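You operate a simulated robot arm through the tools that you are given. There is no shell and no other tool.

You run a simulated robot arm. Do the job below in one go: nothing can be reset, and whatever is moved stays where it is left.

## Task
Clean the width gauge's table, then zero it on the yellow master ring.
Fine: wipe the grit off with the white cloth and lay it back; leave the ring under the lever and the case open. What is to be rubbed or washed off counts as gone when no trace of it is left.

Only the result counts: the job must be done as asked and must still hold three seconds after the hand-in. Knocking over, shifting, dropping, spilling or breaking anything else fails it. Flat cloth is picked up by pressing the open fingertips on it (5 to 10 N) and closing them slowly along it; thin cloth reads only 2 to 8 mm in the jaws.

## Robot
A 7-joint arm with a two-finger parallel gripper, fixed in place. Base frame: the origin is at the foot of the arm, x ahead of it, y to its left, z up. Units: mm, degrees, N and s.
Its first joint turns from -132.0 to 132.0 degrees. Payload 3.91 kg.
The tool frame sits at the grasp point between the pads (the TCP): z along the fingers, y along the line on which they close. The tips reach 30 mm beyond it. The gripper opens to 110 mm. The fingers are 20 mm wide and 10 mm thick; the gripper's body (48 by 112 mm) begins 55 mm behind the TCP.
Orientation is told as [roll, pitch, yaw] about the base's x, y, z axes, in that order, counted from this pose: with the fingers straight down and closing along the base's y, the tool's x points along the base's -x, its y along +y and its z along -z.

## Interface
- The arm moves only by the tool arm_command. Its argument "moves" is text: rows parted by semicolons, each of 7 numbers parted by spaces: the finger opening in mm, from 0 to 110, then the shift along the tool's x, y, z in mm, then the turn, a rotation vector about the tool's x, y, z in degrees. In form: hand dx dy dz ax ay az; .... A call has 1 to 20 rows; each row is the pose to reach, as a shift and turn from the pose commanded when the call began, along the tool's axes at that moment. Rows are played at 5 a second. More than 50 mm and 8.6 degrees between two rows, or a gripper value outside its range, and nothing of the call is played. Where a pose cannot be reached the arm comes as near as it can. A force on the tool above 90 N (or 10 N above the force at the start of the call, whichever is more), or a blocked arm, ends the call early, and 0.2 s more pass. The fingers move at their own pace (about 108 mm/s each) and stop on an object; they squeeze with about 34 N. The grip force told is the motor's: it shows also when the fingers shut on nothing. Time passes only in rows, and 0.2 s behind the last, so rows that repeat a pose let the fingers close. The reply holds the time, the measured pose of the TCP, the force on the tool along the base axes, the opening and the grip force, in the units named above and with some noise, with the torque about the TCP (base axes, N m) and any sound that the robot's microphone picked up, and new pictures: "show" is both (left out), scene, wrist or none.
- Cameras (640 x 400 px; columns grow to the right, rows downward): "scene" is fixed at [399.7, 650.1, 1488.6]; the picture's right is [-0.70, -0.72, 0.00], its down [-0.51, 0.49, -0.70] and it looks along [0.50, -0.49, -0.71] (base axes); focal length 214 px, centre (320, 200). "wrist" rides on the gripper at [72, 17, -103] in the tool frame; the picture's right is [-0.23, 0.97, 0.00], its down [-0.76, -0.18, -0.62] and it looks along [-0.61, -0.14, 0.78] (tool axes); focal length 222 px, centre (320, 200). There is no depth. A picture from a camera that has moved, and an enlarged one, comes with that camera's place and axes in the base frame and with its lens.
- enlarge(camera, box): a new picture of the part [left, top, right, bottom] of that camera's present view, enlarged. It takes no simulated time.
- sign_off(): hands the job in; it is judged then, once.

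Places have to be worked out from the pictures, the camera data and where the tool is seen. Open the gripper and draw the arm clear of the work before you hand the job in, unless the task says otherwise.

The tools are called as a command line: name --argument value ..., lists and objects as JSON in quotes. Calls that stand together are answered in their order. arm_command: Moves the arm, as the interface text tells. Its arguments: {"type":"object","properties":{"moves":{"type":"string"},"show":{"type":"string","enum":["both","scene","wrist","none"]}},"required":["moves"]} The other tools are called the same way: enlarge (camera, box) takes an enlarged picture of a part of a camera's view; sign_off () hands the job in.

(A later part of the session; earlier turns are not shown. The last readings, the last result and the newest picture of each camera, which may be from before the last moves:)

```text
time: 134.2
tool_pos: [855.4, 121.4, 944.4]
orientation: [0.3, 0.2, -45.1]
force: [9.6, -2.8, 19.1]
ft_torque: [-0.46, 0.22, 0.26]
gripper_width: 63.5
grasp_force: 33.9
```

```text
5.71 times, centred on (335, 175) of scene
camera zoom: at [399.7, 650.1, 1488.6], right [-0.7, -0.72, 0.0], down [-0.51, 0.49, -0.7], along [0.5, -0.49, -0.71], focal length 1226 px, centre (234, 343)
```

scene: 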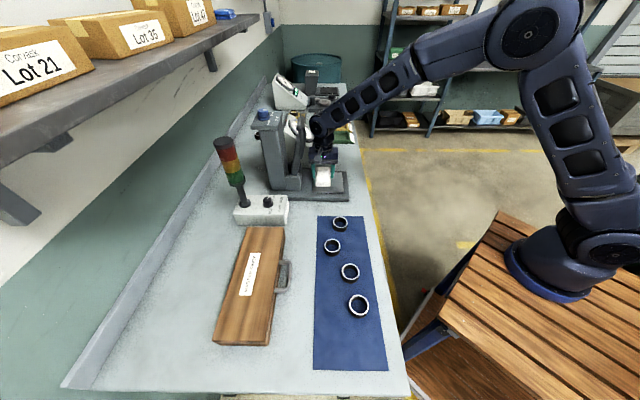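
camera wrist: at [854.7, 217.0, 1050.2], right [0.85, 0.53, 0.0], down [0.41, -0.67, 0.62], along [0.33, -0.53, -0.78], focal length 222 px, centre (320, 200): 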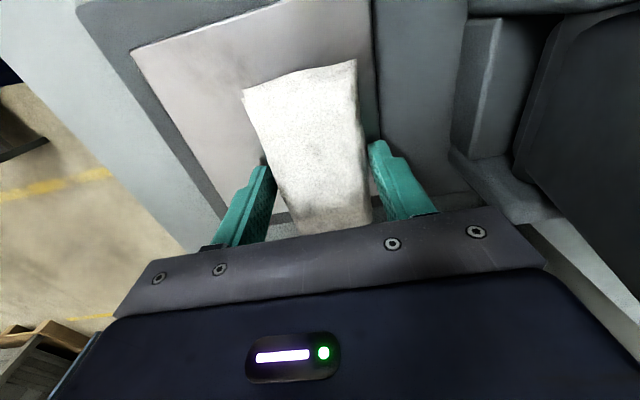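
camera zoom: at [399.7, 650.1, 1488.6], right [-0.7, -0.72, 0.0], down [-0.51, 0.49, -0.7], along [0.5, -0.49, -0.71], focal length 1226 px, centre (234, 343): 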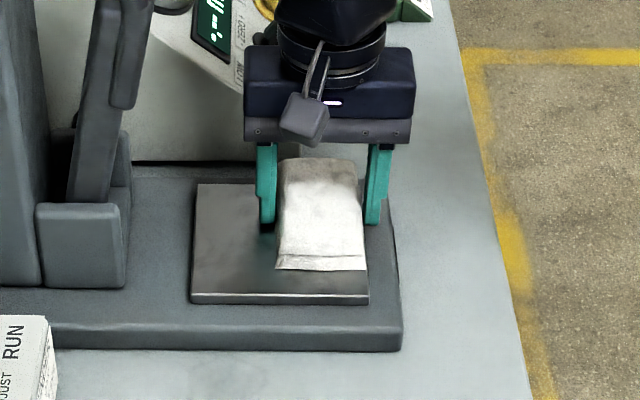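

The exposed table looks bright now. I lift gently and move aside to see the whole table.

arm_command --moves "0 0 0 -2 0 0 0; 0 0 0 -5 0 0 0; 0 0 0 -9 0 0 0; 0 0 0 -13 0 0 0; 0 0 0 -17 0 0 0; 0 0 0 -21 0 0 0; 0 0 0 -25 0 0 0; 0 0 -4 -29 0 0 0; 0 0 -12 -33 0 0 0; 0 0 -20 -37 0 0 0; 0 0 -28 -40 0 0 0; 0 0 -36 -42 0 0 0; 0 0 -44 -42 0 0 0; 0 0 -52 -42 0 0 0; 0 0 -60 -42 0 0 0; 0 0 -66 -42 0 0 0; 0 0 -70 -42 0 0 0"

enlarge --camera "wrist" --box '[180, 0, 640, 240]'

enlarge --camera "scene" --box '[305, 155, 365, 205]'

```text
time: 137.8
tool_pos: [806.8, 73.9, 987.0]
orientation: [0.2, 0.2, -45.2]
force: [-0.5, 0.0, -0.6]
ft_torque: [0.01, 0.01, -0.03]
gripper_width: 63.9
grasp_force: 34.3
camera wrist: at [767.9, 136.7, 1090.5], right [0.85, 0.53, 0.0], down [0.41, -0.67, 0.62], along [0.33, -0.53, -0.78], focal length 222 px, centre (320, 200)
```

scene: 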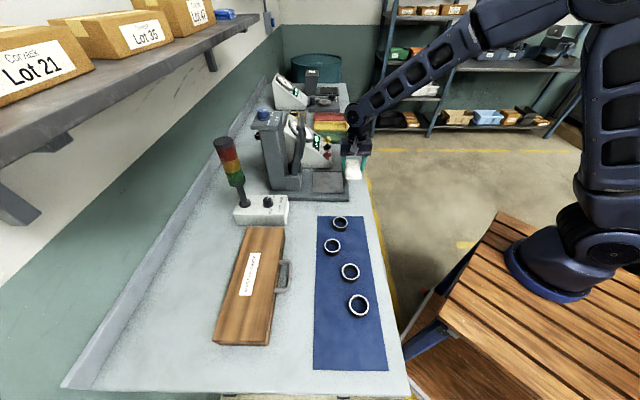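
wrist: 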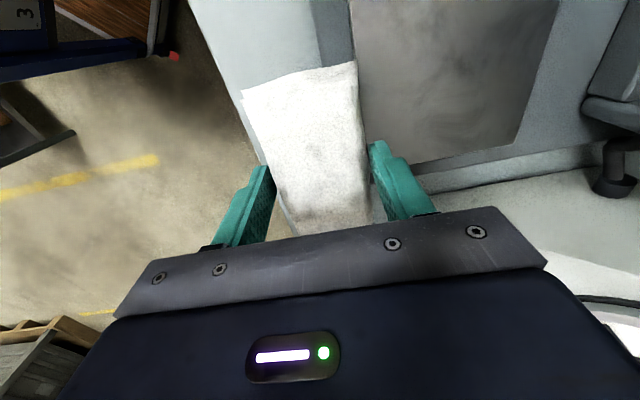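

```text
1.39 times, centred on (410, 120) of wrist
camera zoom: at [767.9, 136.7, 1090.5], right [0.85, 0.53, 0.0], down [0.41, -0.67, 0.62], along [0.33, -0.53, -0.78], focal length 309 px, centre (195, 311)
```

zoom: 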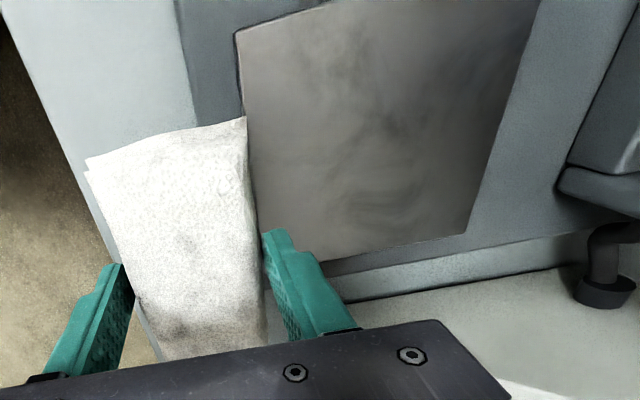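

```text
8.00 times, centred on (335, 180) of scene
camera zoom: at [399.7, 650.1, 1488.6], right [-0.7, -0.72, 0.0], down [-0.51, 0.49, -0.7], along [0.5, -0.49, -0.71], focal length 1716 px, centre (200, 360)
```

zoom: 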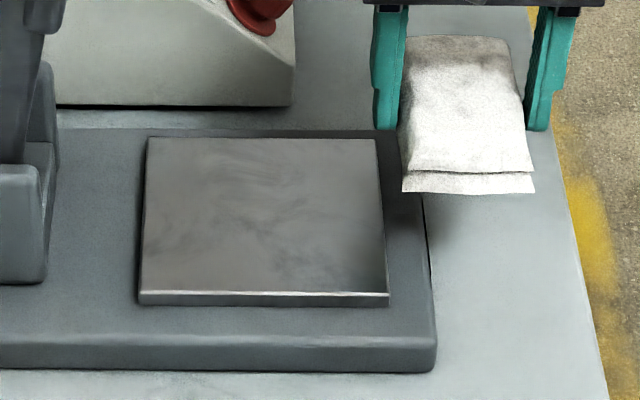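

The speckled patch is gone. I zoom further to check for any remaining specks.

enlarge --camera "wrist" --box '[350, 0, 560, 190]'

enlarge --camera "scene" --box '[311, 170, 345, 196]'

```text
2.11 times, centred on (455, 95) of wrist
camera zoom: at [767.9, 136.7, 1090.5], right [0.85, 0.53, 0.0], down [0.41, -0.67, 0.62], along [0.33, -0.53, -0.78], focal length 468 px, centre (36, 421)
```

zoom: 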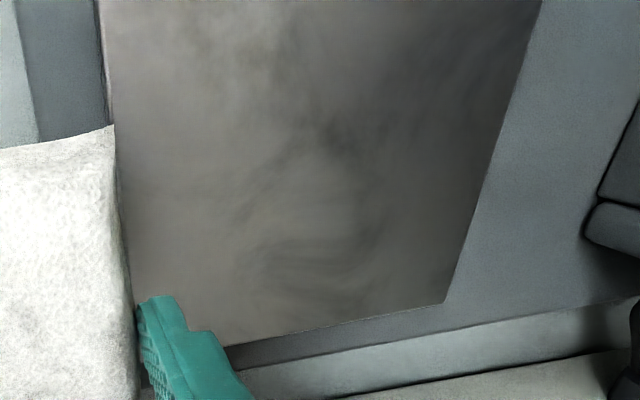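

```text
15.38 times, centred on (328, 183) of scene
camera zoom: at [399.7, 650.1, 1488.6], right [-0.7, -0.72, 0.0], down [-0.51, 0.49, -0.7], along [0.5, -0.49, -0.71], focal length 3300 px, centre (197, 462)
```

zoom: 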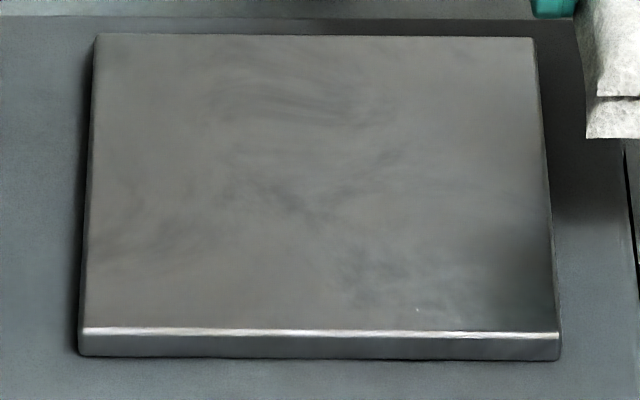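

Faint smears remain near the centre, which may be texture or a last trace. I go back and wipe the centre a second time, with shifted strokes, to be sure.

arm_command --moves "0 0 4 0 0 0 0; 0 2 12 0 0 0 0; 0 4 22 0 0 0 0; 0 6 32 0 0 0 0; 0 8 42 0 0 0 0; 0 10 52 0 0 0 0; 0 10 62 4 0 0 0; 0 10 70 10 0 0 0; 0 10 76 16 0 0 0; 0 10 80 22 0 0 0; 0 10 82 28 0 0 0; 0 10 82 33 0 0 0; 0 10 82 37 0 0 0; 0 10 82 40 0 0 0; 0 10 82 40 0 0 0" --show "none"

```text
time: 141.0
tool_pos: [857.1, 137.4, 947.4]
orientation: [0.2, 0.2, -45.1]
force: [0.6, 0.2, -0.6]
ft_torque: [-0.04, 0.03, -0.01]
gripper_width: 64.1
grasp_force: 33.9
```

arm_command --moves "0 0 0 1 0 0 0; 0 0 0 2 0 0 0; 0 0 0 2.8 0 0 0; 0 0 0 2.8 0 0 0" --show "none"

```text
time: 142.0
tool_pos: [857.2, 137.9, 943.2]
orientation: [0.2, 0.2, -45.1]
force: [-2.4, 1.9, 9.1]
ft_torque: [-0.2, 0.29, -0.14]
gripper_width: 63.8
grasp_force: 33.8
```

Contact at 9 N. I wipe back and forth along the other direction across the centre.

arm_command --moves "0 10 0 0.5 0 0 0; 0 20 0 0.5 0 0 0; 0 10 4 0.5 0 0 0; 0 0 8 0.5 0 0 0; 0 -10 8 0.5 0 0 0; 0 -20 8 0.5 0 0 0; 0 -28 12 0.5 0 0 0; 0 -18 16 0.5 0 0 0; 0 -8 16 0.5 0 0 0; 0 2 16 0.5 0 0 0; 0 12 16 0.5 0 0 0; 0 20 20 0.5 0 0 0; 0 10 24 0.5 0 0 0; 0 0 24 0.5 0 0 0; 0 -10 24 0.5 0 0 0; 0 -20 24 0.5 0 0 0; 0 -28 28 0.5 0 0 0; 0 -18 34 0.5 0 0 0; 0 -8 34 0.5 0 0 0; 0 2 34 0.5 0 0 0" --show "none"

```text
time: 146.2
tool_pos: [880.4, 163.5, 944.6]
orientation: [0.2, 0.1, -45.1]
force: [13.2, -16.2, 28.5]
ft_torque: [-1.46, 0.07, 0.75]
gripper_width: 63.9
grasp_force: 33.6
```

arm_command --moves "0 10 0 -0.4 0 0 0; 0 18 0 -0.4 0 0 0; 0 18 -10 -0.4 0 0 0; 0 18 -20 -0.4 0 0 0; 0 18 -30 -0.4 0 0 0; 0 18 -40 -0.4 0 0 0; 0 18 -50 -0.4 0 0 0; 0 8 -52 -0.4 0 0 0; 0 -2 -52 -0.4 0 0 0; 0 -2 -42 -0.4 0 0 0; 0 -2 -32 -0.4 0 0 0; 0 -2 -22 -0.4 0 0 0; 0 -2 -12 -0.4 0 0 0; 0 -2 -2 -0.4 0 0 0; 0 -12 2 -0.4 0 0 0; 0 -22 2 -0.4 0 0 0; 0 -22 -10 -0.4 0 0 0; 0 -22 -20 -0.4 0 0 0; 0 -22 -30 -0.4 0 0 0; 0 -22 -40 -0.4 0 0 0" --show "none"

```text
time: 150.4
tool_pos: [866.0, 117.7, 944.6]
orientation: [0.2, 0.3, -45.1]
force: [1.1, 3.9, 9.0]
ft_torque: [-0.18, 0.12, -0.08]
gripper_width: 63.6
grasp_force: 33.9
```

Second pass done with contact kept. I lift gently, back away and look again.

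arm_command --moves "0 0 0 -2 0 0 0; 0 0 0 -5 0 0 0; 0 0 0 -9 0 0 0; 0 0 0 -13 0 0 0; 0 0 0 -17 0 0 0; 0 0 0 -21 0 0 0; 0 0 0 -25 0 0 0; 0 0 -4 -29 0 0 0; 0 0 -12 -33 0 0 0; 0 0 -20 -37 0 0 0; 0 0 -28 -40 0 0 0; 0 0 -36 -42 0 0 0; 0 0 -44 -42 0 0 0; 0 0 -52 -42 0 0 0; 0 0 -60 -42 0 0 0; 0 0 -67 -42 0 0 0; 0 0 -72 -42 0 0 0; 0 0 -75 -42 0 0 0; 0 0 -75 -42 0 0 0" --show "none"

enlarge --camera "wrist" --box '[350, 0, 560, 190]'

enlarge --camera "scene" --box '[311, 170, 345, 196]'

enlarge --camera "scene" --box '[265, 100, 385, 200]'

```text
time: 154.4
tool_pos: [813.4, 65.6, 987.0]
orientation: [0.1, 0.1, -45.0]
force: [0.7, 0.8, -0.6]
ft_torque: [0.04, 0.04, 0.01]
gripper_width: 63.8
grasp_force: 34.5
```

```text
2.11 times, centred on (455, 95) of wrist
camera zoom: at [775.5, 129.7, 1089.3], right [0.85, 0.53, 0.0], down [0.41, -0.67, 0.62], along [0.33, -0.53, -0.78], focal length 468 px, centre (36, 421)
```

zoom: 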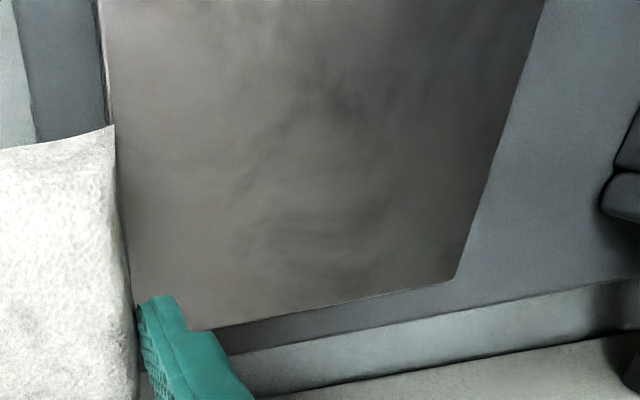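

```text
15.38 times, centred on (328, 183) of scene
camera zoom: at [399.7, 650.1, 1488.6], right [-0.7, -0.72, 0.0], down [-0.51, 0.49, -0.7], along [0.5, -0.49, -0.71], focal length 3300 px, centre (197, 462)
```

zoom: 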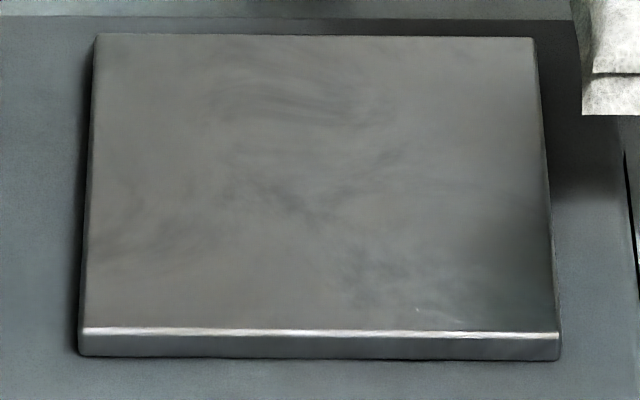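

```text
4.00 times, centred on (325, 150) of scene
camera zoom: at [399.7, 650.1, 1488.6], right [-0.7, -0.72, 0.0], down [-0.51, 0.49, -0.7], along [0.5, -0.49, -0.71], focal length 858 px, centre (300, 400)
```

zoom: 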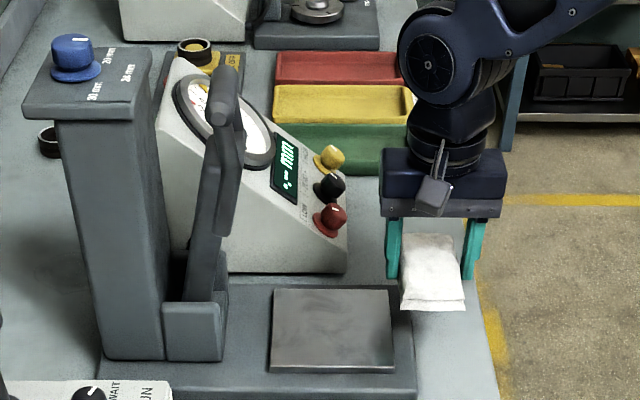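

The smear pattern is unchanged from before, so it is just the metal's texture and the table is clean. I carry the cloth back to its original place at s≈-711.

arm_command --moves "0 -4 0 0 0 0 0; 0 -12 0 0 0 0 0; 0 -22 0 0 0 0 0; 0 -32 -1 0 0 0 0; 0 -42 -1 0 0 0 0; 0 -52 -2 0 0 0 0; 0 -62 -2 0 0 0 0; 0 -72 -2 0 0 0 0; 0 -82 -3 0 0 0 0; 0 -92 -3 0 0 0 0; 0 -102 -3 0 0 0 0; 0 -112 -4 0 0 0 0; 0 -122 -4 0 0 0 0; 0 -132 -4 0 0 0 0; 0 -142 -4 0 0 0 0; 0 -152 -4 0 0 0 0; 0 -162 -4 0 0 0 0; 0 -172 -4 0 0 0 0; 0 -180 -4 0 0 0 0; 0 -184 -4 0 0 0 0" --show "none"

enlarge --camera "wrist" --box '[180, 40, 460, 240]'

```text
time: 158.6
tool_pos: [942.1, -66.3, 984.4]
orientation: [0.1, 0.2, -45.2]
force: [0.6, 0.1, -0.5]
ft_torque: [0.01, -0.03, -0.04]
gripper_width: 63.7
grasp_force: 34.3
```

```text
2.00 times, centred on (320, 140) of wrist
camera zoom: at [903.3, -2.9, 1088.1], right [0.85, 0.53, 0.0], down [0.41, -0.67, 0.62], along [0.33, -0.53, -0.79], focal length 444 px, centre (320, 320)
```

zoom: 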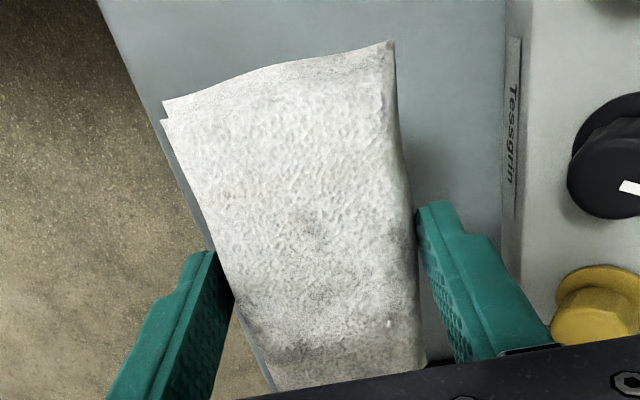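

Above the original spot. I lower slowly to just over the bench.

arm_command --moves "0 0 0 3 0 0 0; 0 0 -1 8 0 0 0; 0 0 -2 14 0 0 0; 0 0 -2 20 0 0 0; 0 0 -2 26 0 0 0; 0 0 -2 32 0 0 0; 0 0 -2 38 0 0 0; 0 0 -2 44 0 0 0; 0 0 -2 50 0 0 0; 0 0 -2 56 0 0 0; 0 0 -2 61 0 0 0; 0 0 -2 65 0 0 0; 0 0 -2 68 0 0 0; 0 0 -2 69.5 0 0 0; 0 0 -2 69.5 0 0 0" --show "none"

```text
time: 161.8
tool_pos: [939.1, -67.5, 914.1]
orientation: [0.3, 0.1, -45.1]
force: [1.4, 0.9, 0.2]
ft_torque: [-0.01, 0.03, 0.03]
gripper_width: 63.7
grasp_force: 34.1
```

arm_command --moves "0 0 0 1 0 0 0; 0 0 0 2 0 0 0; 0 0 0 2.5 0 0 0; 0 0 0 2.5 0 0 0" --show "none"

enlarge --camera "scene" --box '[325, 130, 375, 180]'

```text
time: 162.8
tool_pos: [939.3, -66.7, 910.7]
orientation: [0.3, 0.1, -45.1]
force: [-0.4, 0.0, 0.5]
ft_torque: [0.02, -0.02, 0.03]
gripper_width: 63.9
grasp_force: 33.9
```

```text
8.00 times, centred on (350, 155) of scene
camera zoom: at [399.7, 650.1, 1488.6], right [-0.7, -0.72, 0.0], down [-0.51, 0.49, -0.7], along [0.5, -0.49, -0.71], focal length 1716 px, centre (80, 560)
```

zoom: 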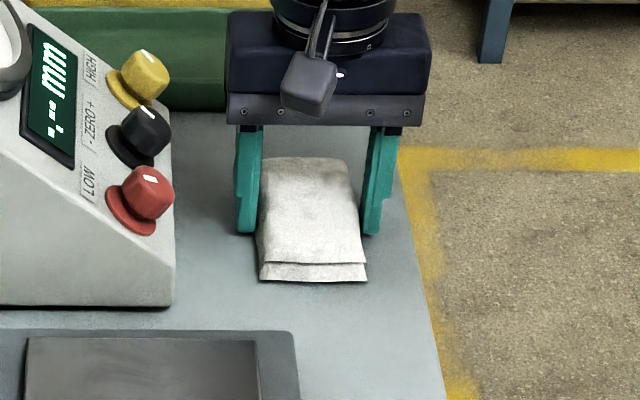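

Just about touching. I go down 1 mm more, then open slowly and withdraw upward.

arm_command --moves "0 0 0 0.7 0 0 0; 0 0 0 0.7 0 0 0; 64 0 0 0.7 0 0 0; 68 0 0 0.4 0 0 0; 74 0 0 0 0 0 0; 80 0 0 0 0 0 0; 84 0 0 0 0 0 0; 84 0 0 -5 0 0 0; 84 0 0 -20 0 0 0; 84 0 0 -45 0 0 0; 84 0 0 -85 0 0 0; 84 0 0 -130 0 0 0; 84 0 0 -130 0 0 0"

enlarge --camera "scene" --box '[265, 100, 385, 200]'

enlarge --camera "wrist" --box '[200, 40, 480, 220]'

```text
time: 165.6
tool_pos: [940.3, -67.9, 1042.5]
orientation: [0.1, 0.2, -45.1]
force: [1.2, 0.1, 0.5]
ft_torque: [0.01, 0.0, 0.01]
gripper_width: 83.9
grasp_force: 0.0
camera wrist: at [901.9, -5.5, 1147.0], right [0.85, 0.53, 0.0], down [0.41, -0.67, 0.62], along [0.33, -0.53, -0.78], focal length 222 px, centre (320, 200)
```

scene: 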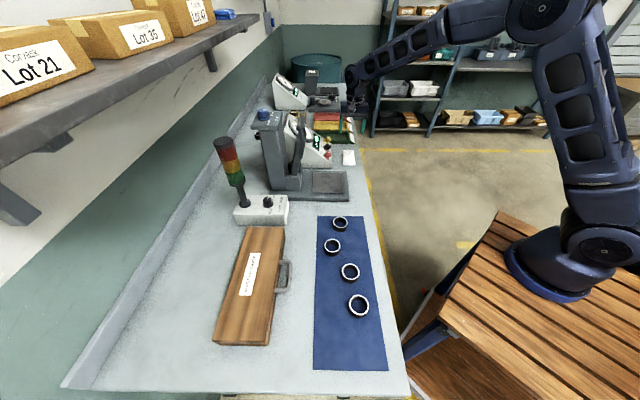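
wrist: 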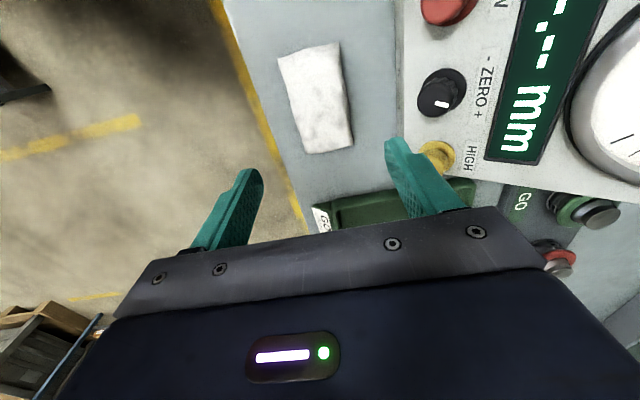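

```text
4.00 times, centred on (325, 150) of scene
camera zoom: at [399.7, 650.1, 1488.6], right [-0.7, -0.72, 0.0], down [-0.51, 0.49, -0.7], along [0.5, -0.49, -0.71], focal length 858 px, centre (300, 400)
```

zoom: 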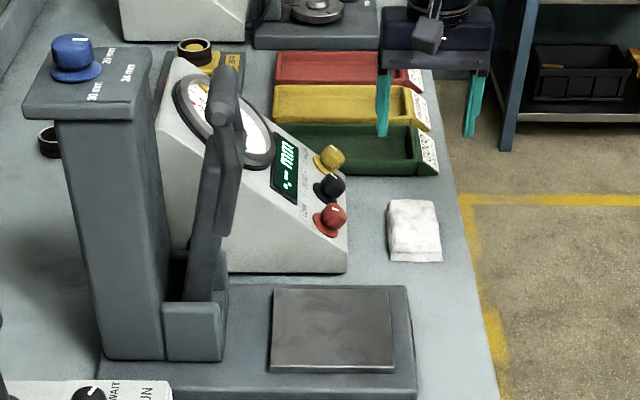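

```text
2.22 times, centred on (340, 130) of wrist
camera zoom: at [901.9, -5.5, 1147.0], right [0.85, 0.53, 0.0], down [0.41, -0.67, 0.62], along [0.33, -0.53, -0.78], focal length 494 px, centre (276, 356)
```

zoom: 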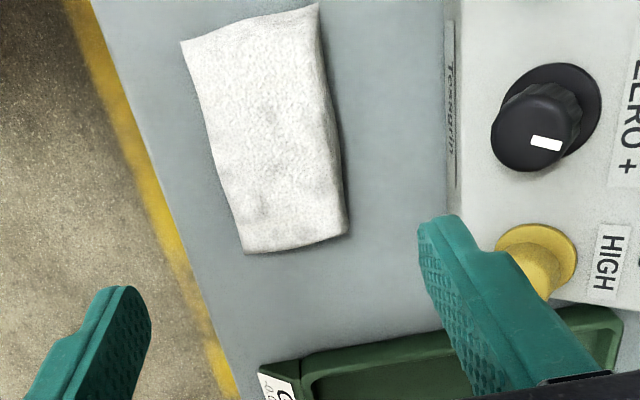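

The cloth is exactly back at its starting place and the lever still stands at its stop. Next is the master ring case: I rise and travel along the bench front towards it, turning the hand to face the case.

arm_command --moves "80 33.6 0 -20 0 0 -4.5; 80 67.2 0 -40 0 0 -9; 80 100.8 0 -60 0 0 -13.5; 80 134.4 0 -80 0 0 -18; 80 168 0 -100 0 0 -22.5; 80 201.6 0 -120 0 0 -27; 80 235.2 0 -120 0 0 -31.5; 80 268.8 0 -120 0 0 -36; 80 302.4 0 -120 0 0 -40.5; 80 336 0 -120 0 0 -45; 80 369.6 0 -120 0 0 -49.5; 80 403.2 0 -120 0 0 -54; 80 436.8 0 -120 0 0 -58.5; 80 470.4 0 -120 0 0 -63; 80 504 0 -120 0 0 -67.5; 80 537.6 0 -120 0 0 -72; 80 571.2 20 -120 0 0 -76.5; 80 604.8 50 -120 0 0 -81; 80 638.4 80 -110 0 0 -85.5; 80 672 110 -100 0 0 -90"

enlarge --camera "wrist" --box '[200, 0, 520, 220]'

```text
time: 169.8
tool_pos: [541.0, 484.2, 1143.6]
orientation: [0.3, -0.2, 44.9]
force: [0.6, 0.0, 0.1]
ft_torque: [0.03, -0.04, -0.03]
gripper_width: 80.0
grasp_force: 0.0
camera wrist: at [477.8, 444.1, 1246.4], right [-0.53, 0.85, 0.0], down [0.66, 0.41, 0.63], along [0.53, 0.33, -0.78], focal length 222 px, centre (320, 200)
```

scene: 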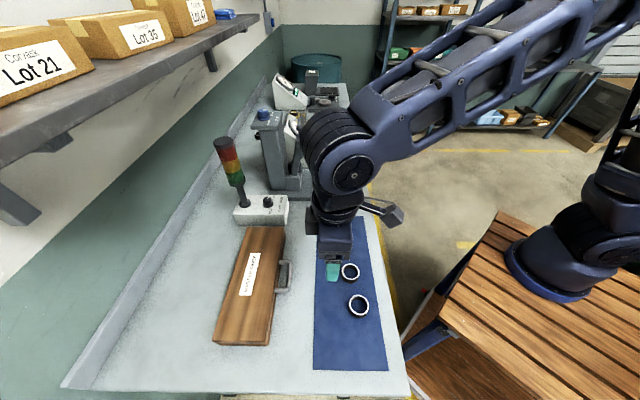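
wrist: 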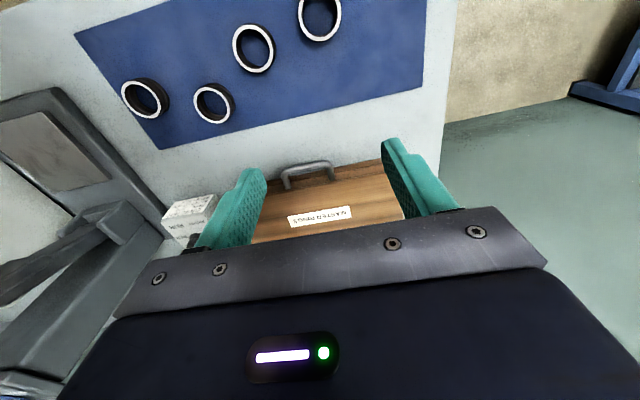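

```text
1.82 times, centred on (360, 110) of wrist
camera zoom: at [477.8, 444.1, 1246.4], right [-0.53, 0.85, 0.0], down [0.66, 0.41, 0.63], along [0.53, 0.33, -0.78], focal length 404 px, centre (247, 364)
```

zoom: 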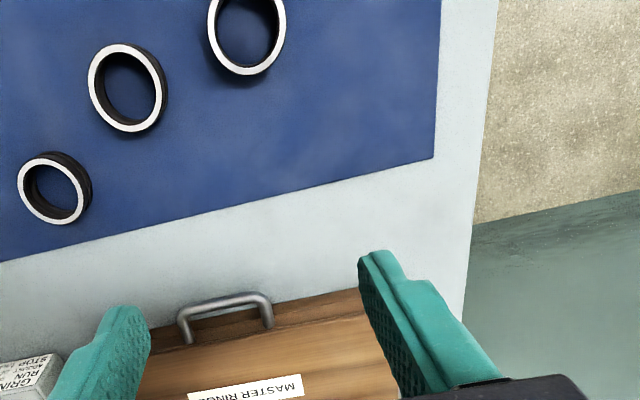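

The case handle sticks out toward the front around s≈-87, d≈828. I move further over the case for a clear view of lid and handle.

arm_command --moves "110 -40 -10 0 0 0 0; 110 -80 -20 0 0 0 0; 110 -120 -30 0 0 0 0; 110 -135 -30 0 0 0 0; 110 -135 -30 0 0 0 0"

enlarge --camera "wrist" --box '[160, 0, 480, 220]'

enlarge --camera "scene" --box '[200, 210, 320, 350]'

enlarge --camera "scene" --box '[225, 90, 375, 210]'

```text
time: 171.0
tool_pos: [660.0, 559.4, 1144.4]
orientation: [0.1, -0.2, 45.0]
force: [-0.6, 0.4, 0.1]
ft_torque: [-0.01, -0.01, 0.03]
gripper_width: 109.9
grasp_force: 0.1
camera wrist: at [597.4, 520.0, 1247.8], right [-0.53, 0.85, 0.0], down [0.67, 0.41, 0.62], along [0.53, 0.33, -0.78], focal length 222 px, centre (320, 200)
```

scene: 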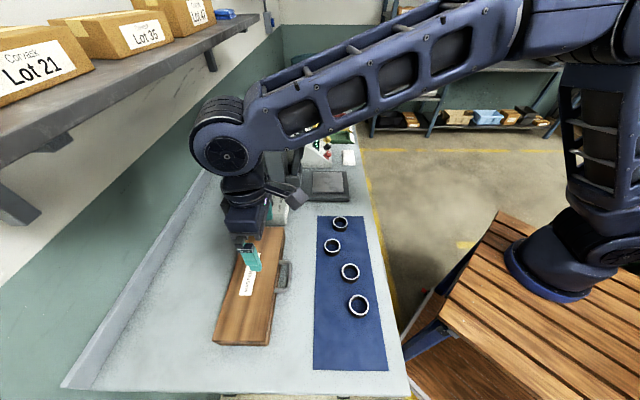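
wrist: 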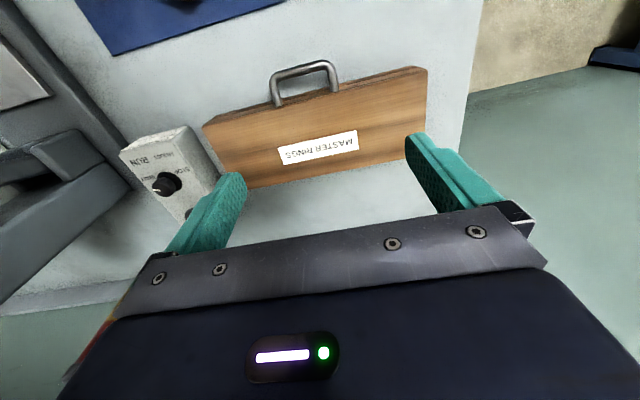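

```text
1.82 times, centred on (320, 110) of wrist
camera zoom: at [597.4, 520.0, 1247.8], right [-0.53, 0.85, 0.0], down [0.67, 0.41, 0.62], along [0.53, 0.33, -0.78], focal length 404 px, centre (320, 364)
```

zoom: 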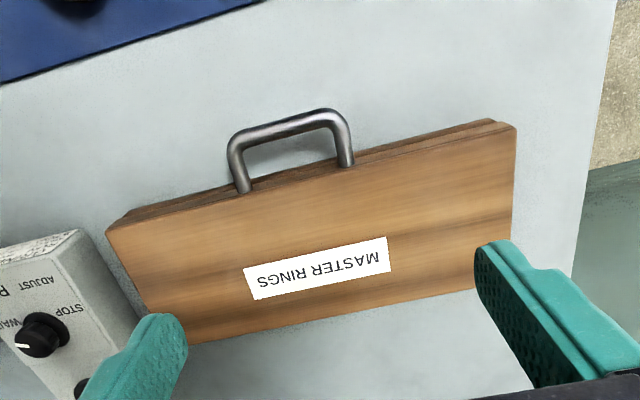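

```text
2.86 times, centred on (260, 280) of scene
camera zoom: at [399.7, 650.1, 1488.6], right [-0.7, -0.72, 0.0], down [-0.51, 0.49, -0.7], along [0.5, -0.49, -0.71], focal length 613 px, centre (491, -29)
```

zoom: 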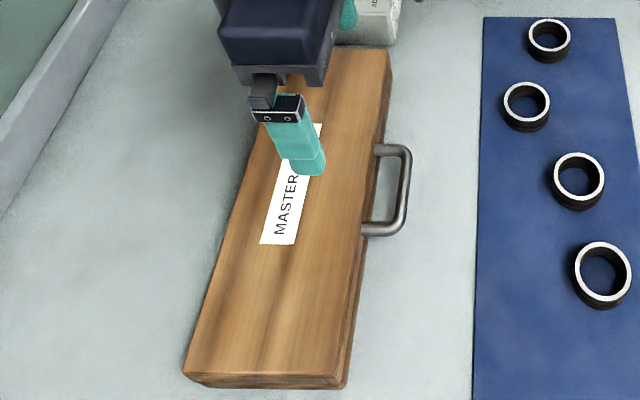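

```text
3.33 times, centred on (300, 150) of scene
camera zoom: at [399.7, 650.1, 1488.6], right [-0.7, -0.72, 0.0], down [-0.51, 0.49, -0.7], along [0.5, -0.49, -0.71], focal length 715 px, centre (387, 367)
```

zoom: 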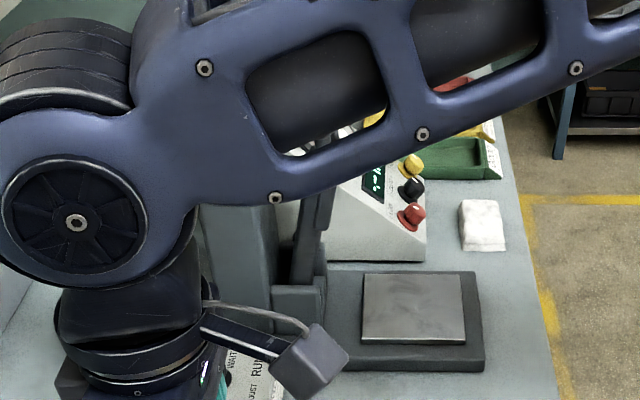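

The lid top is near z≈922 with its front edge at d≈866, and the handle bar is at d≈829, z≈917, s≈-87. It looks fixed to the lid, with the hinge at the back. I back off and turn the hand so the jaws close across the handle bar.

arm_command --moves "80 15 -2 0 0 0 8; 60 30 -3 5 0 0 16; 40 45 -5 10 0 0 24; 30 60 -6 15 0 0 32; 30 75 -8 20 0 0 40; 30 90 -9 27 0 0 48; 30 105 -11 34 0 0 56; 30 117 -12 41 0 0 64; 30 128 -14 48 0 0 72; 30 136 -15 55 0 0 80; 30 142 -16 60 0 0 85; 30 142 -16 64 0 0 90; 30 142 -16 64 0 0 90" --show "scene"

```text
time: 173.8
tool_pos: [570.7, 447.1, 1080.3]
orientation: [0.2, 0.2, -45.2]
force: [0.4, 0.4, 0.1]
ft_torque: [0.0, 0.01, 0.0]
gripper_width: 29.8
grasp_force: 0.0
```

scene: 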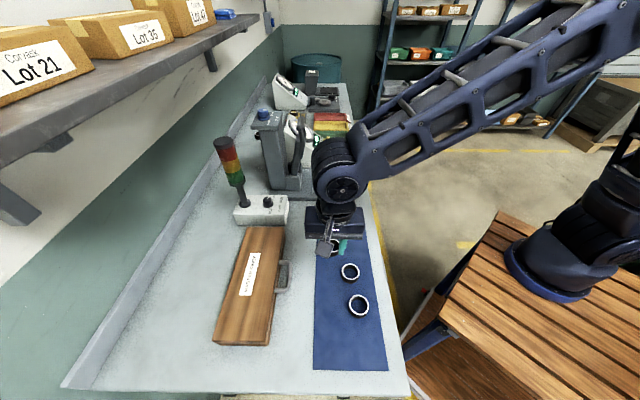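

Aligned with the handle (s≈-87). I tilt 50° and descend to a pre-grasp point in front of the handle.

arm_command --moves "30 0 6 14 -7 0 0; 30 0 12 28 -14 0 0; 30 0 18 43 -21 0 0; 30 0 24 58 -28 0 0; 30 0 30 73 -35 0 0; 28 0 36 88 -42 0 0; 26 0 45 110 -50 0 0; 26 0 45 110 -50 0 0"

enlarge --camera "wrist" --box '[180, 0, 480, 240]'

enlarge --camera "scene" --box '[230, 220, 330, 320]'

```text
time: 175.6
tool_pos: [602.3, 480.5, 970.9]
orientation: [50.3, 0.1, -45.1]
force: [-0.1, 0.6, 0.2]
ft_torque: [0.02, -0.01, 0.01]
gripper_width: 26.0
grasp_force: 0.0
camera wrist: at [504.1, 484.1, 1050.7], right [0.6, 0.28, 0.75], down [0.12, -0.96, 0.26], along [0.79, -0.07, -0.61], focal length 222 px, centre (320, 200)
```

scene: 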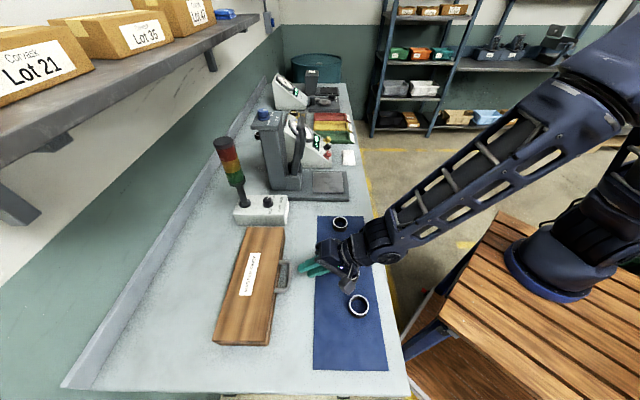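
wrist: 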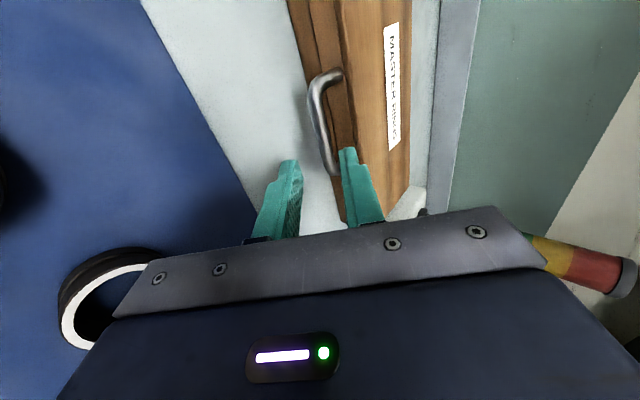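

```text
1.67 times, centred on (330, 120) of wrist
camera zoom: at [504.1, 484.1, 1050.7], right [0.6, 0.28, 0.75], down [0.12, -0.96, 0.26], along [0.79, -0.07, -0.61], focal length 370 px, centre (303, 333)
```

zoom: 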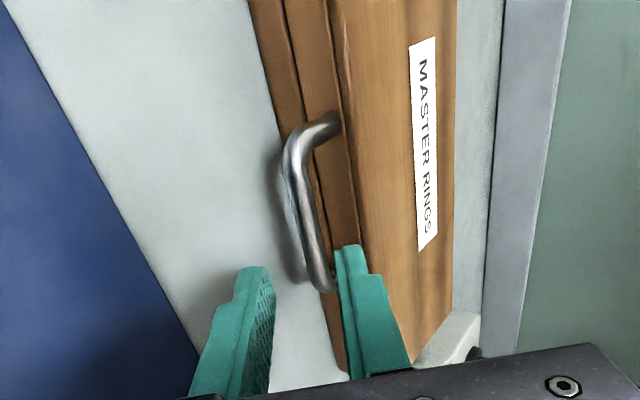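

```text
4.00 times, centred on (280, 270) of scene
camera zoom: at [399.7, 650.1, 1488.6], right [-0.7, -0.72, 0.0], down [-0.51, 0.49, -0.7], along [0.5, -0.49, -0.71], focal length 858 px, centre (480, -80)
```

zoom: 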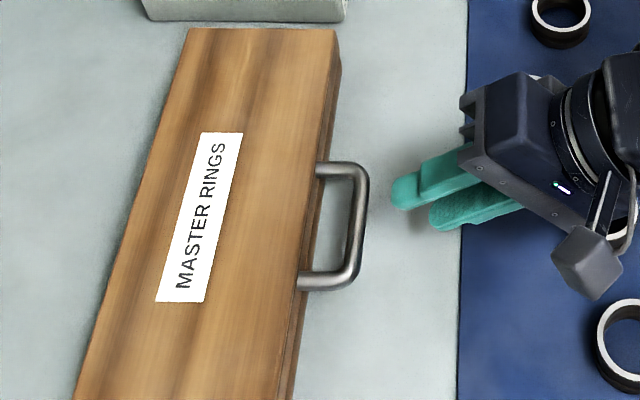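

Jaws point at the handle bar. I advance 45 mm and check the alignment.

arm_command --moves "28 1 0.5 15 0 0 0; 28 2 1 30 0 0 0; 28 2 1.4 45 0 0 0; 28 2 1.4 45 0 0 0" --show "none"

enlarge --camera "wrist" --box '[220, 60, 420, 240]'

enlarge --camera "scene" --box '[255, 240, 315, 300]'

```text
time: 176.6
tool_pos: [626.3, 507.3, 943.4]
orientation: [50.2, 0.2, -45.1]
force: [-0.3, 1.1, -0.1]
ft_torque: [0.0, -0.02, -0.02]
gripper_width: 28.1
grasp_force: 0.0
```

```text
2.22 times, centred on (320, 150) of wrist
camera zoom: at [527.3, 510.3, 1021.9], right [0.6, 0.28, 0.75], down [0.12, -0.96, 0.26], along [0.79, -0.07, -0.61], focal length 494 px, centre (320, 311)
```

zoom: 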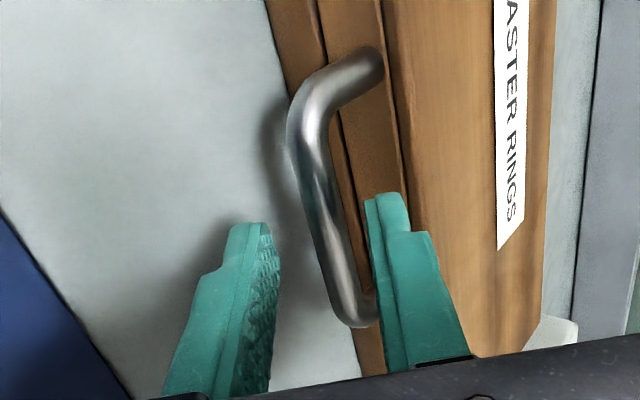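

```text
6.67 times, centred on (285, 270) of scene
camera zoom: at [399.7, 650.1, 1488.6], right [-0.7, -0.72, 0.0], down [-0.51, 0.49, -0.7], along [0.5, -0.49, -0.71], focal length 1430 px, centre (553, -267)
```

zoom: 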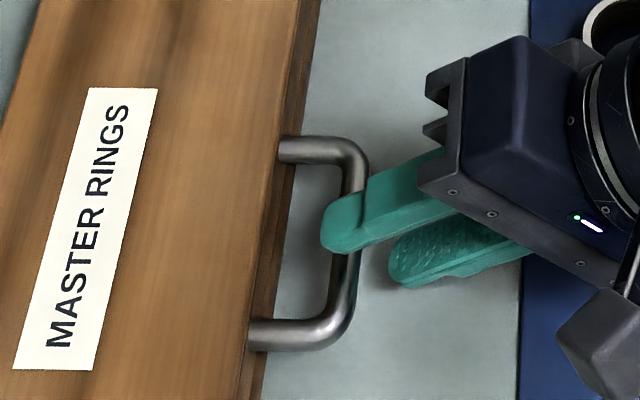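

The bar is centred between the jaws. I advance the last 22 mm and close.

arm_command --moves "28 0 0 8 0 0 0; 28 0 0 16 0 0 0; 28 0 0 22 0 0 0; 28 0 0 22 0 0 0; 14 0 0 22 0 0 0; 0 0 0 22 0 0 0; 0 0 0 22 0 0 0"

enlarge --camera "wrist" --box '[220, 60, 420, 240]'

enlarge --camera "scene" --box '[255, 240, 315, 300]'

```text
time: 178.2
tool_pos: [639.8, 519.4, 930.2]
orientation: [50.3, 0.2, -45.1]
force: [11.0, 11.2, 7.0]
ft_torque: [-0.18, -0.62, 0.51]
gripper_width: 11.7
grasp_force: 45.6
camera wrist: at [539.8, 522.4, 1010.0], right [0.6, 0.28, 0.75], down [0.12, -0.96, 0.26], along [0.79, -0.07, -0.61], focal length 222 px, centre (320, 200)
```

scene: 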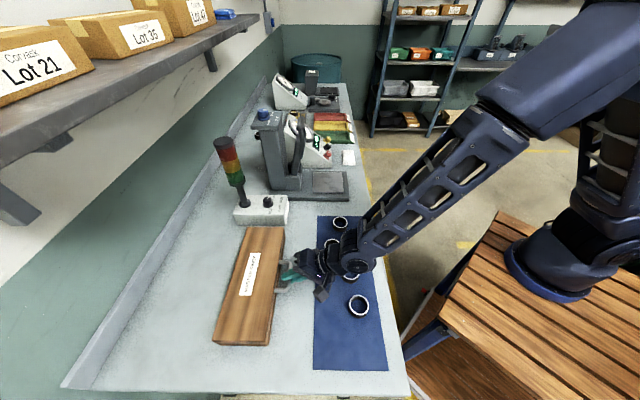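
wrist: 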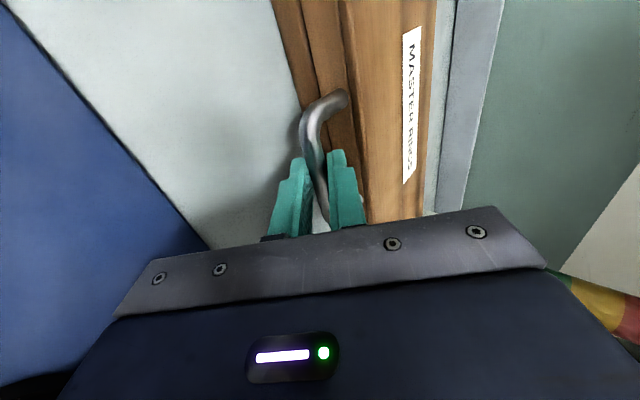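

```text
2.22 times, centred on (320, 150) of wrist
camera zoom: at [539.8, 522.4, 1010.0], right [0.6, 0.28, 0.75], down [0.12, -0.96, 0.26], along [0.79, -0.07, -0.61], focal length 494 px, centre (320, 311)
```

zoom: 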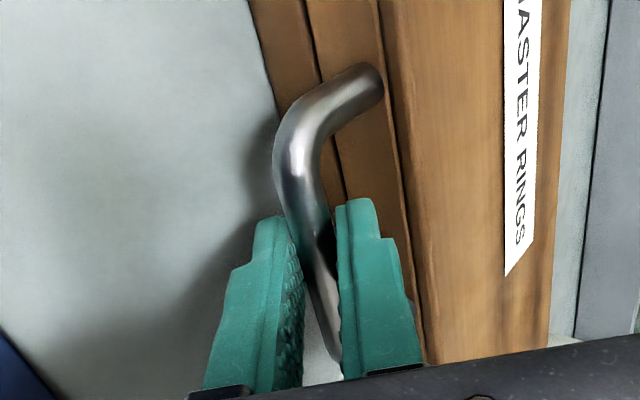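

```text
6.67 times, centred on (285, 270) of scene
camera zoom: at [399.7, 650.1, 1488.6], right [-0.7, -0.72, 0.0], down [-0.51, 0.49, -0.7], along [0.5, -0.49, -0.71], focal length 1430 px, centre (553, -267)
```

zoom: 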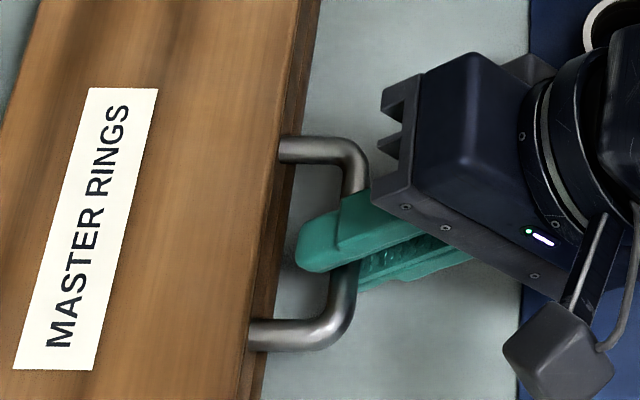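

The handle is held (11.7 mm). I lift the lid the first 10° with the hand's tilt fixed.

arm_command --moves "0 0 3.8 -2.6 0 0 0; 0 0 7.6 -5.1 0 0 0; 0 0 11.4 -7.6 0 0 0; 0 0 15.4 -9.9 0 0 0; 0 0 19.4 -12.1 0 0 0; 0 0 23.4 -14.3 0 0 0; 0 0 23.4 -14.3 0 0 0"

enlarge --camera "scene" --box '[200, 220, 320, 350]'

```text
time: 179.8
tool_pos: [640.8, 521.4, 955.8]
orientation: [50.1, 0.2, -45.2]
force: [20.3, 26.9, -10.8]
ft_torque: [-0.1, -0.34, 0.65]
gripper_width: 11.7
grasp_force: 45.3
camera wrist: at [542.1, 524.3, 1035.7], right [0.6, 0.28, 0.75], down [0.12, -0.96, 0.26], along [0.79, -0.07, -0.61], focal length 222 px, centre (320, 200)
```

scene: 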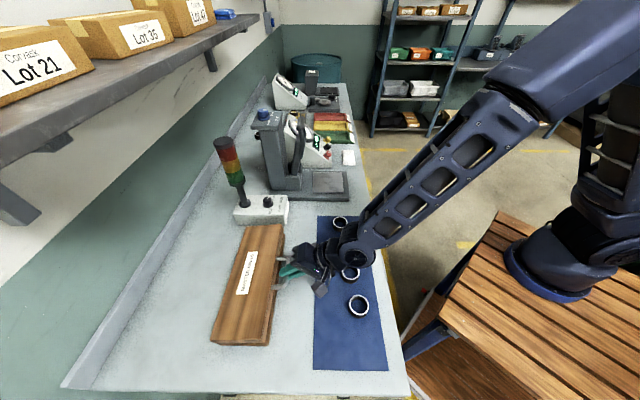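
wrist: 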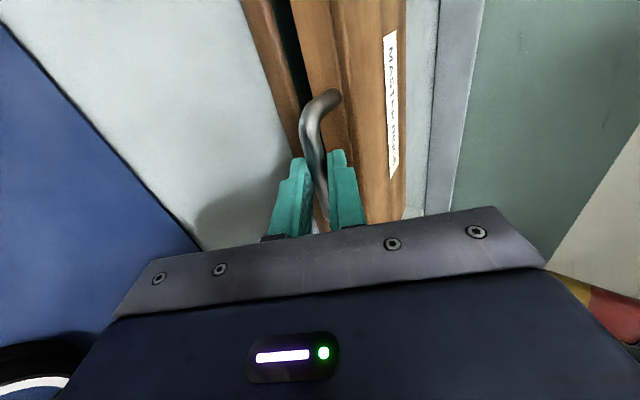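

```text
3.08 times, centred on (260, 285) of scene
camera zoom: at [399.7, 650.1, 1488.6], right [-0.7, -0.72, 0.0], down [-0.51, 0.49, -0.7], along [0.5, -0.49, -0.71], focal length 660 px, centre (505, -62)
```

zoom: 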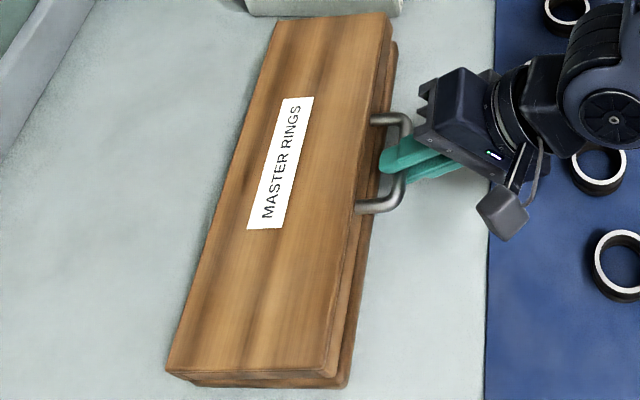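

The lid lifts with the handle. I refine the hinge estimate and continue the arc to about 45°.

arm_command --moves "0 0 6 -1.5 0 0 0; 0 0 12 -3 0 0 0; 0 0 18 -4.4 0 0 0; 0 0 23.8 -5.7 0 0 0; 0 0 30.5 -7.2 0 0 0; 0 0 37.3 -8.6 0 0 0; 0 0 44.1 -9.7 0 0 0; 0 0 50.9 -10.5 0 0 0; 0 0 57.8 -10.8 0 0 0; 0 0 64.7 -11 0 0 0; 0 0 71.6 -10.9 0 0 0; 0 0 78.4 -10.5 0 0 0; 0 0 78.4 -10.5 0 0 0"

enlarge --camera "scene" --box '[200, 220, 320, 350]'

```text
time: 182.6
tool_pos: [671.1, 550.7, 1022.3]
orientation: [50.2, 0.2, -45.1]
force: [1.4, -8.1, 3.6]
ft_torque: [-0.27, -0.16, -0.03]
gripper_width: 11.9
grasp_force: 45.1
camera wrist: at [571.7, 554.0, 1102.6], right [0.6, 0.28, 0.75], down [0.12, -0.96, 0.26], along [0.79, -0.07, -0.61], focal length 222 px, centre (320, 200)
```

scene: 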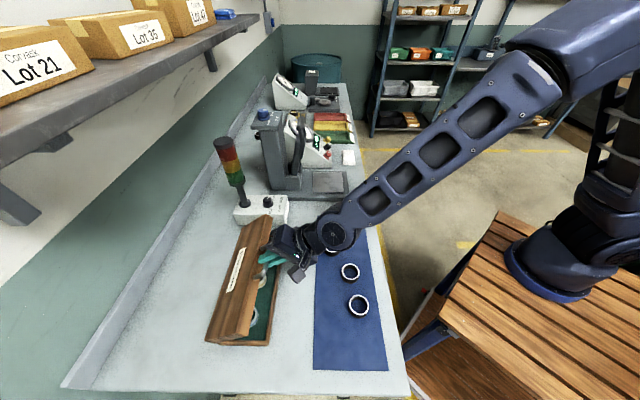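
wrist: 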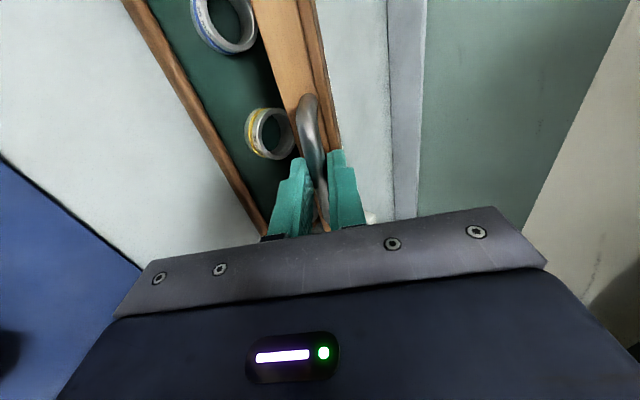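

```text
3.08 times, centred on (260, 285) of scene
camera zoom: at [399.7, 650.1, 1488.6], right [-0.7, -0.72, 0.0], down [-0.51, 0.49, -0.7], along [0.5, -0.49, -0.71], focal length 660 px, centre (505, -62)
```

zoom: 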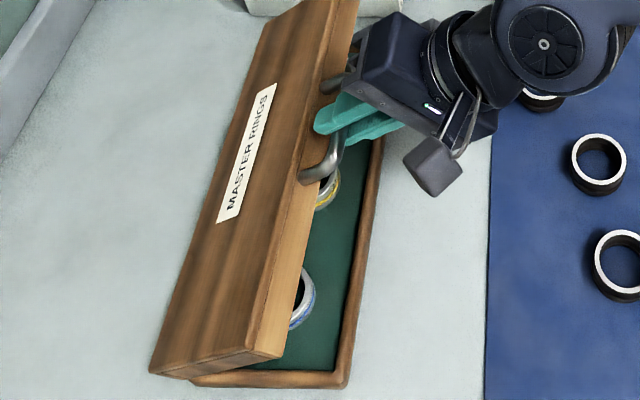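

The case opens and shows master rings with yellow and blue bands. I continue to about 75°.

arm_command --moves "0 0 6.8 1.2 0 0 0; 0 0 13.6 2.4 0 0 0; 0 0 20.3 3.6 0 0 0; 0 0 27.1 4.8 0 0 0; 0 0 33.6 7 0 0 0; 0 0 40.1 9.3 0 0 0; 0 0 46.6 11.7 0 0 0; 0 0 53 14.1 0 0 0; 0 0 59 17.4 0 0 0; 0 0 65 20.8 0 0 0; 0 0 71 24.3 0 0 0; 0 0 76.9 27.9 0 0 0; 0 0 76.9 27.9 0 0 0"

enlarge --camera "scene" --box '[200, 200, 320, 350]'

```text
time: 185.4
tool_pos: [719.3, 600.0, 1063.5]
orientation: [50.2, 0.2, -45.1]
force: [4.1, 1.7, -14.8]
ft_torque: [-0.12, 0.09, -0.41]
gripper_width: 11.6
grasp_force: 45.2
camera wrist: at [621.3, 603.7, 1143.8], right [0.6, 0.28, 0.75], down [0.12, -0.96, 0.26], along [0.79, -0.07, -0.61], focal length 222 px, centre (320, 200)
```

scene: 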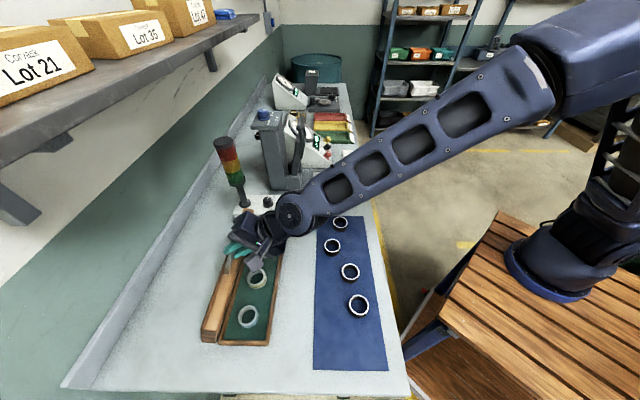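
wrist: 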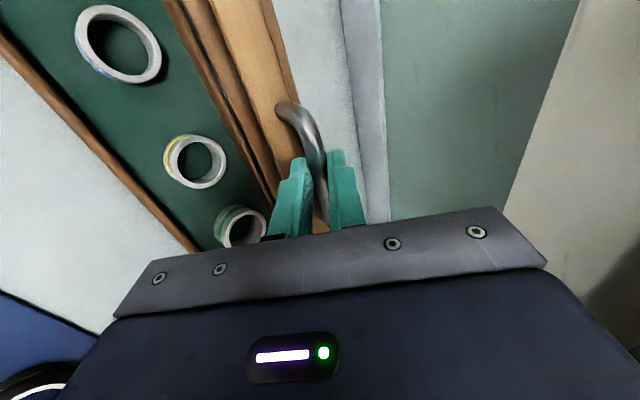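

```text
2.67 times, centred on (260, 275) of scene
camera zoom: at [399.7, 650.1, 1488.6], right [-0.7, -0.72, 0.0], down [-0.51, 0.49, -0.7], along [0.5, -0.49, -0.71], focal length 572 px, centre (480, 0)
```

zoom: 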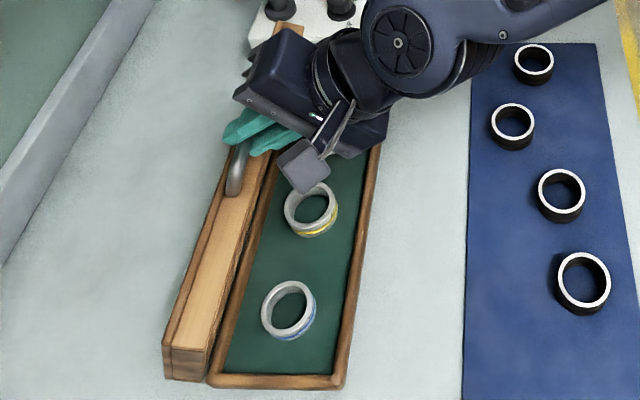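

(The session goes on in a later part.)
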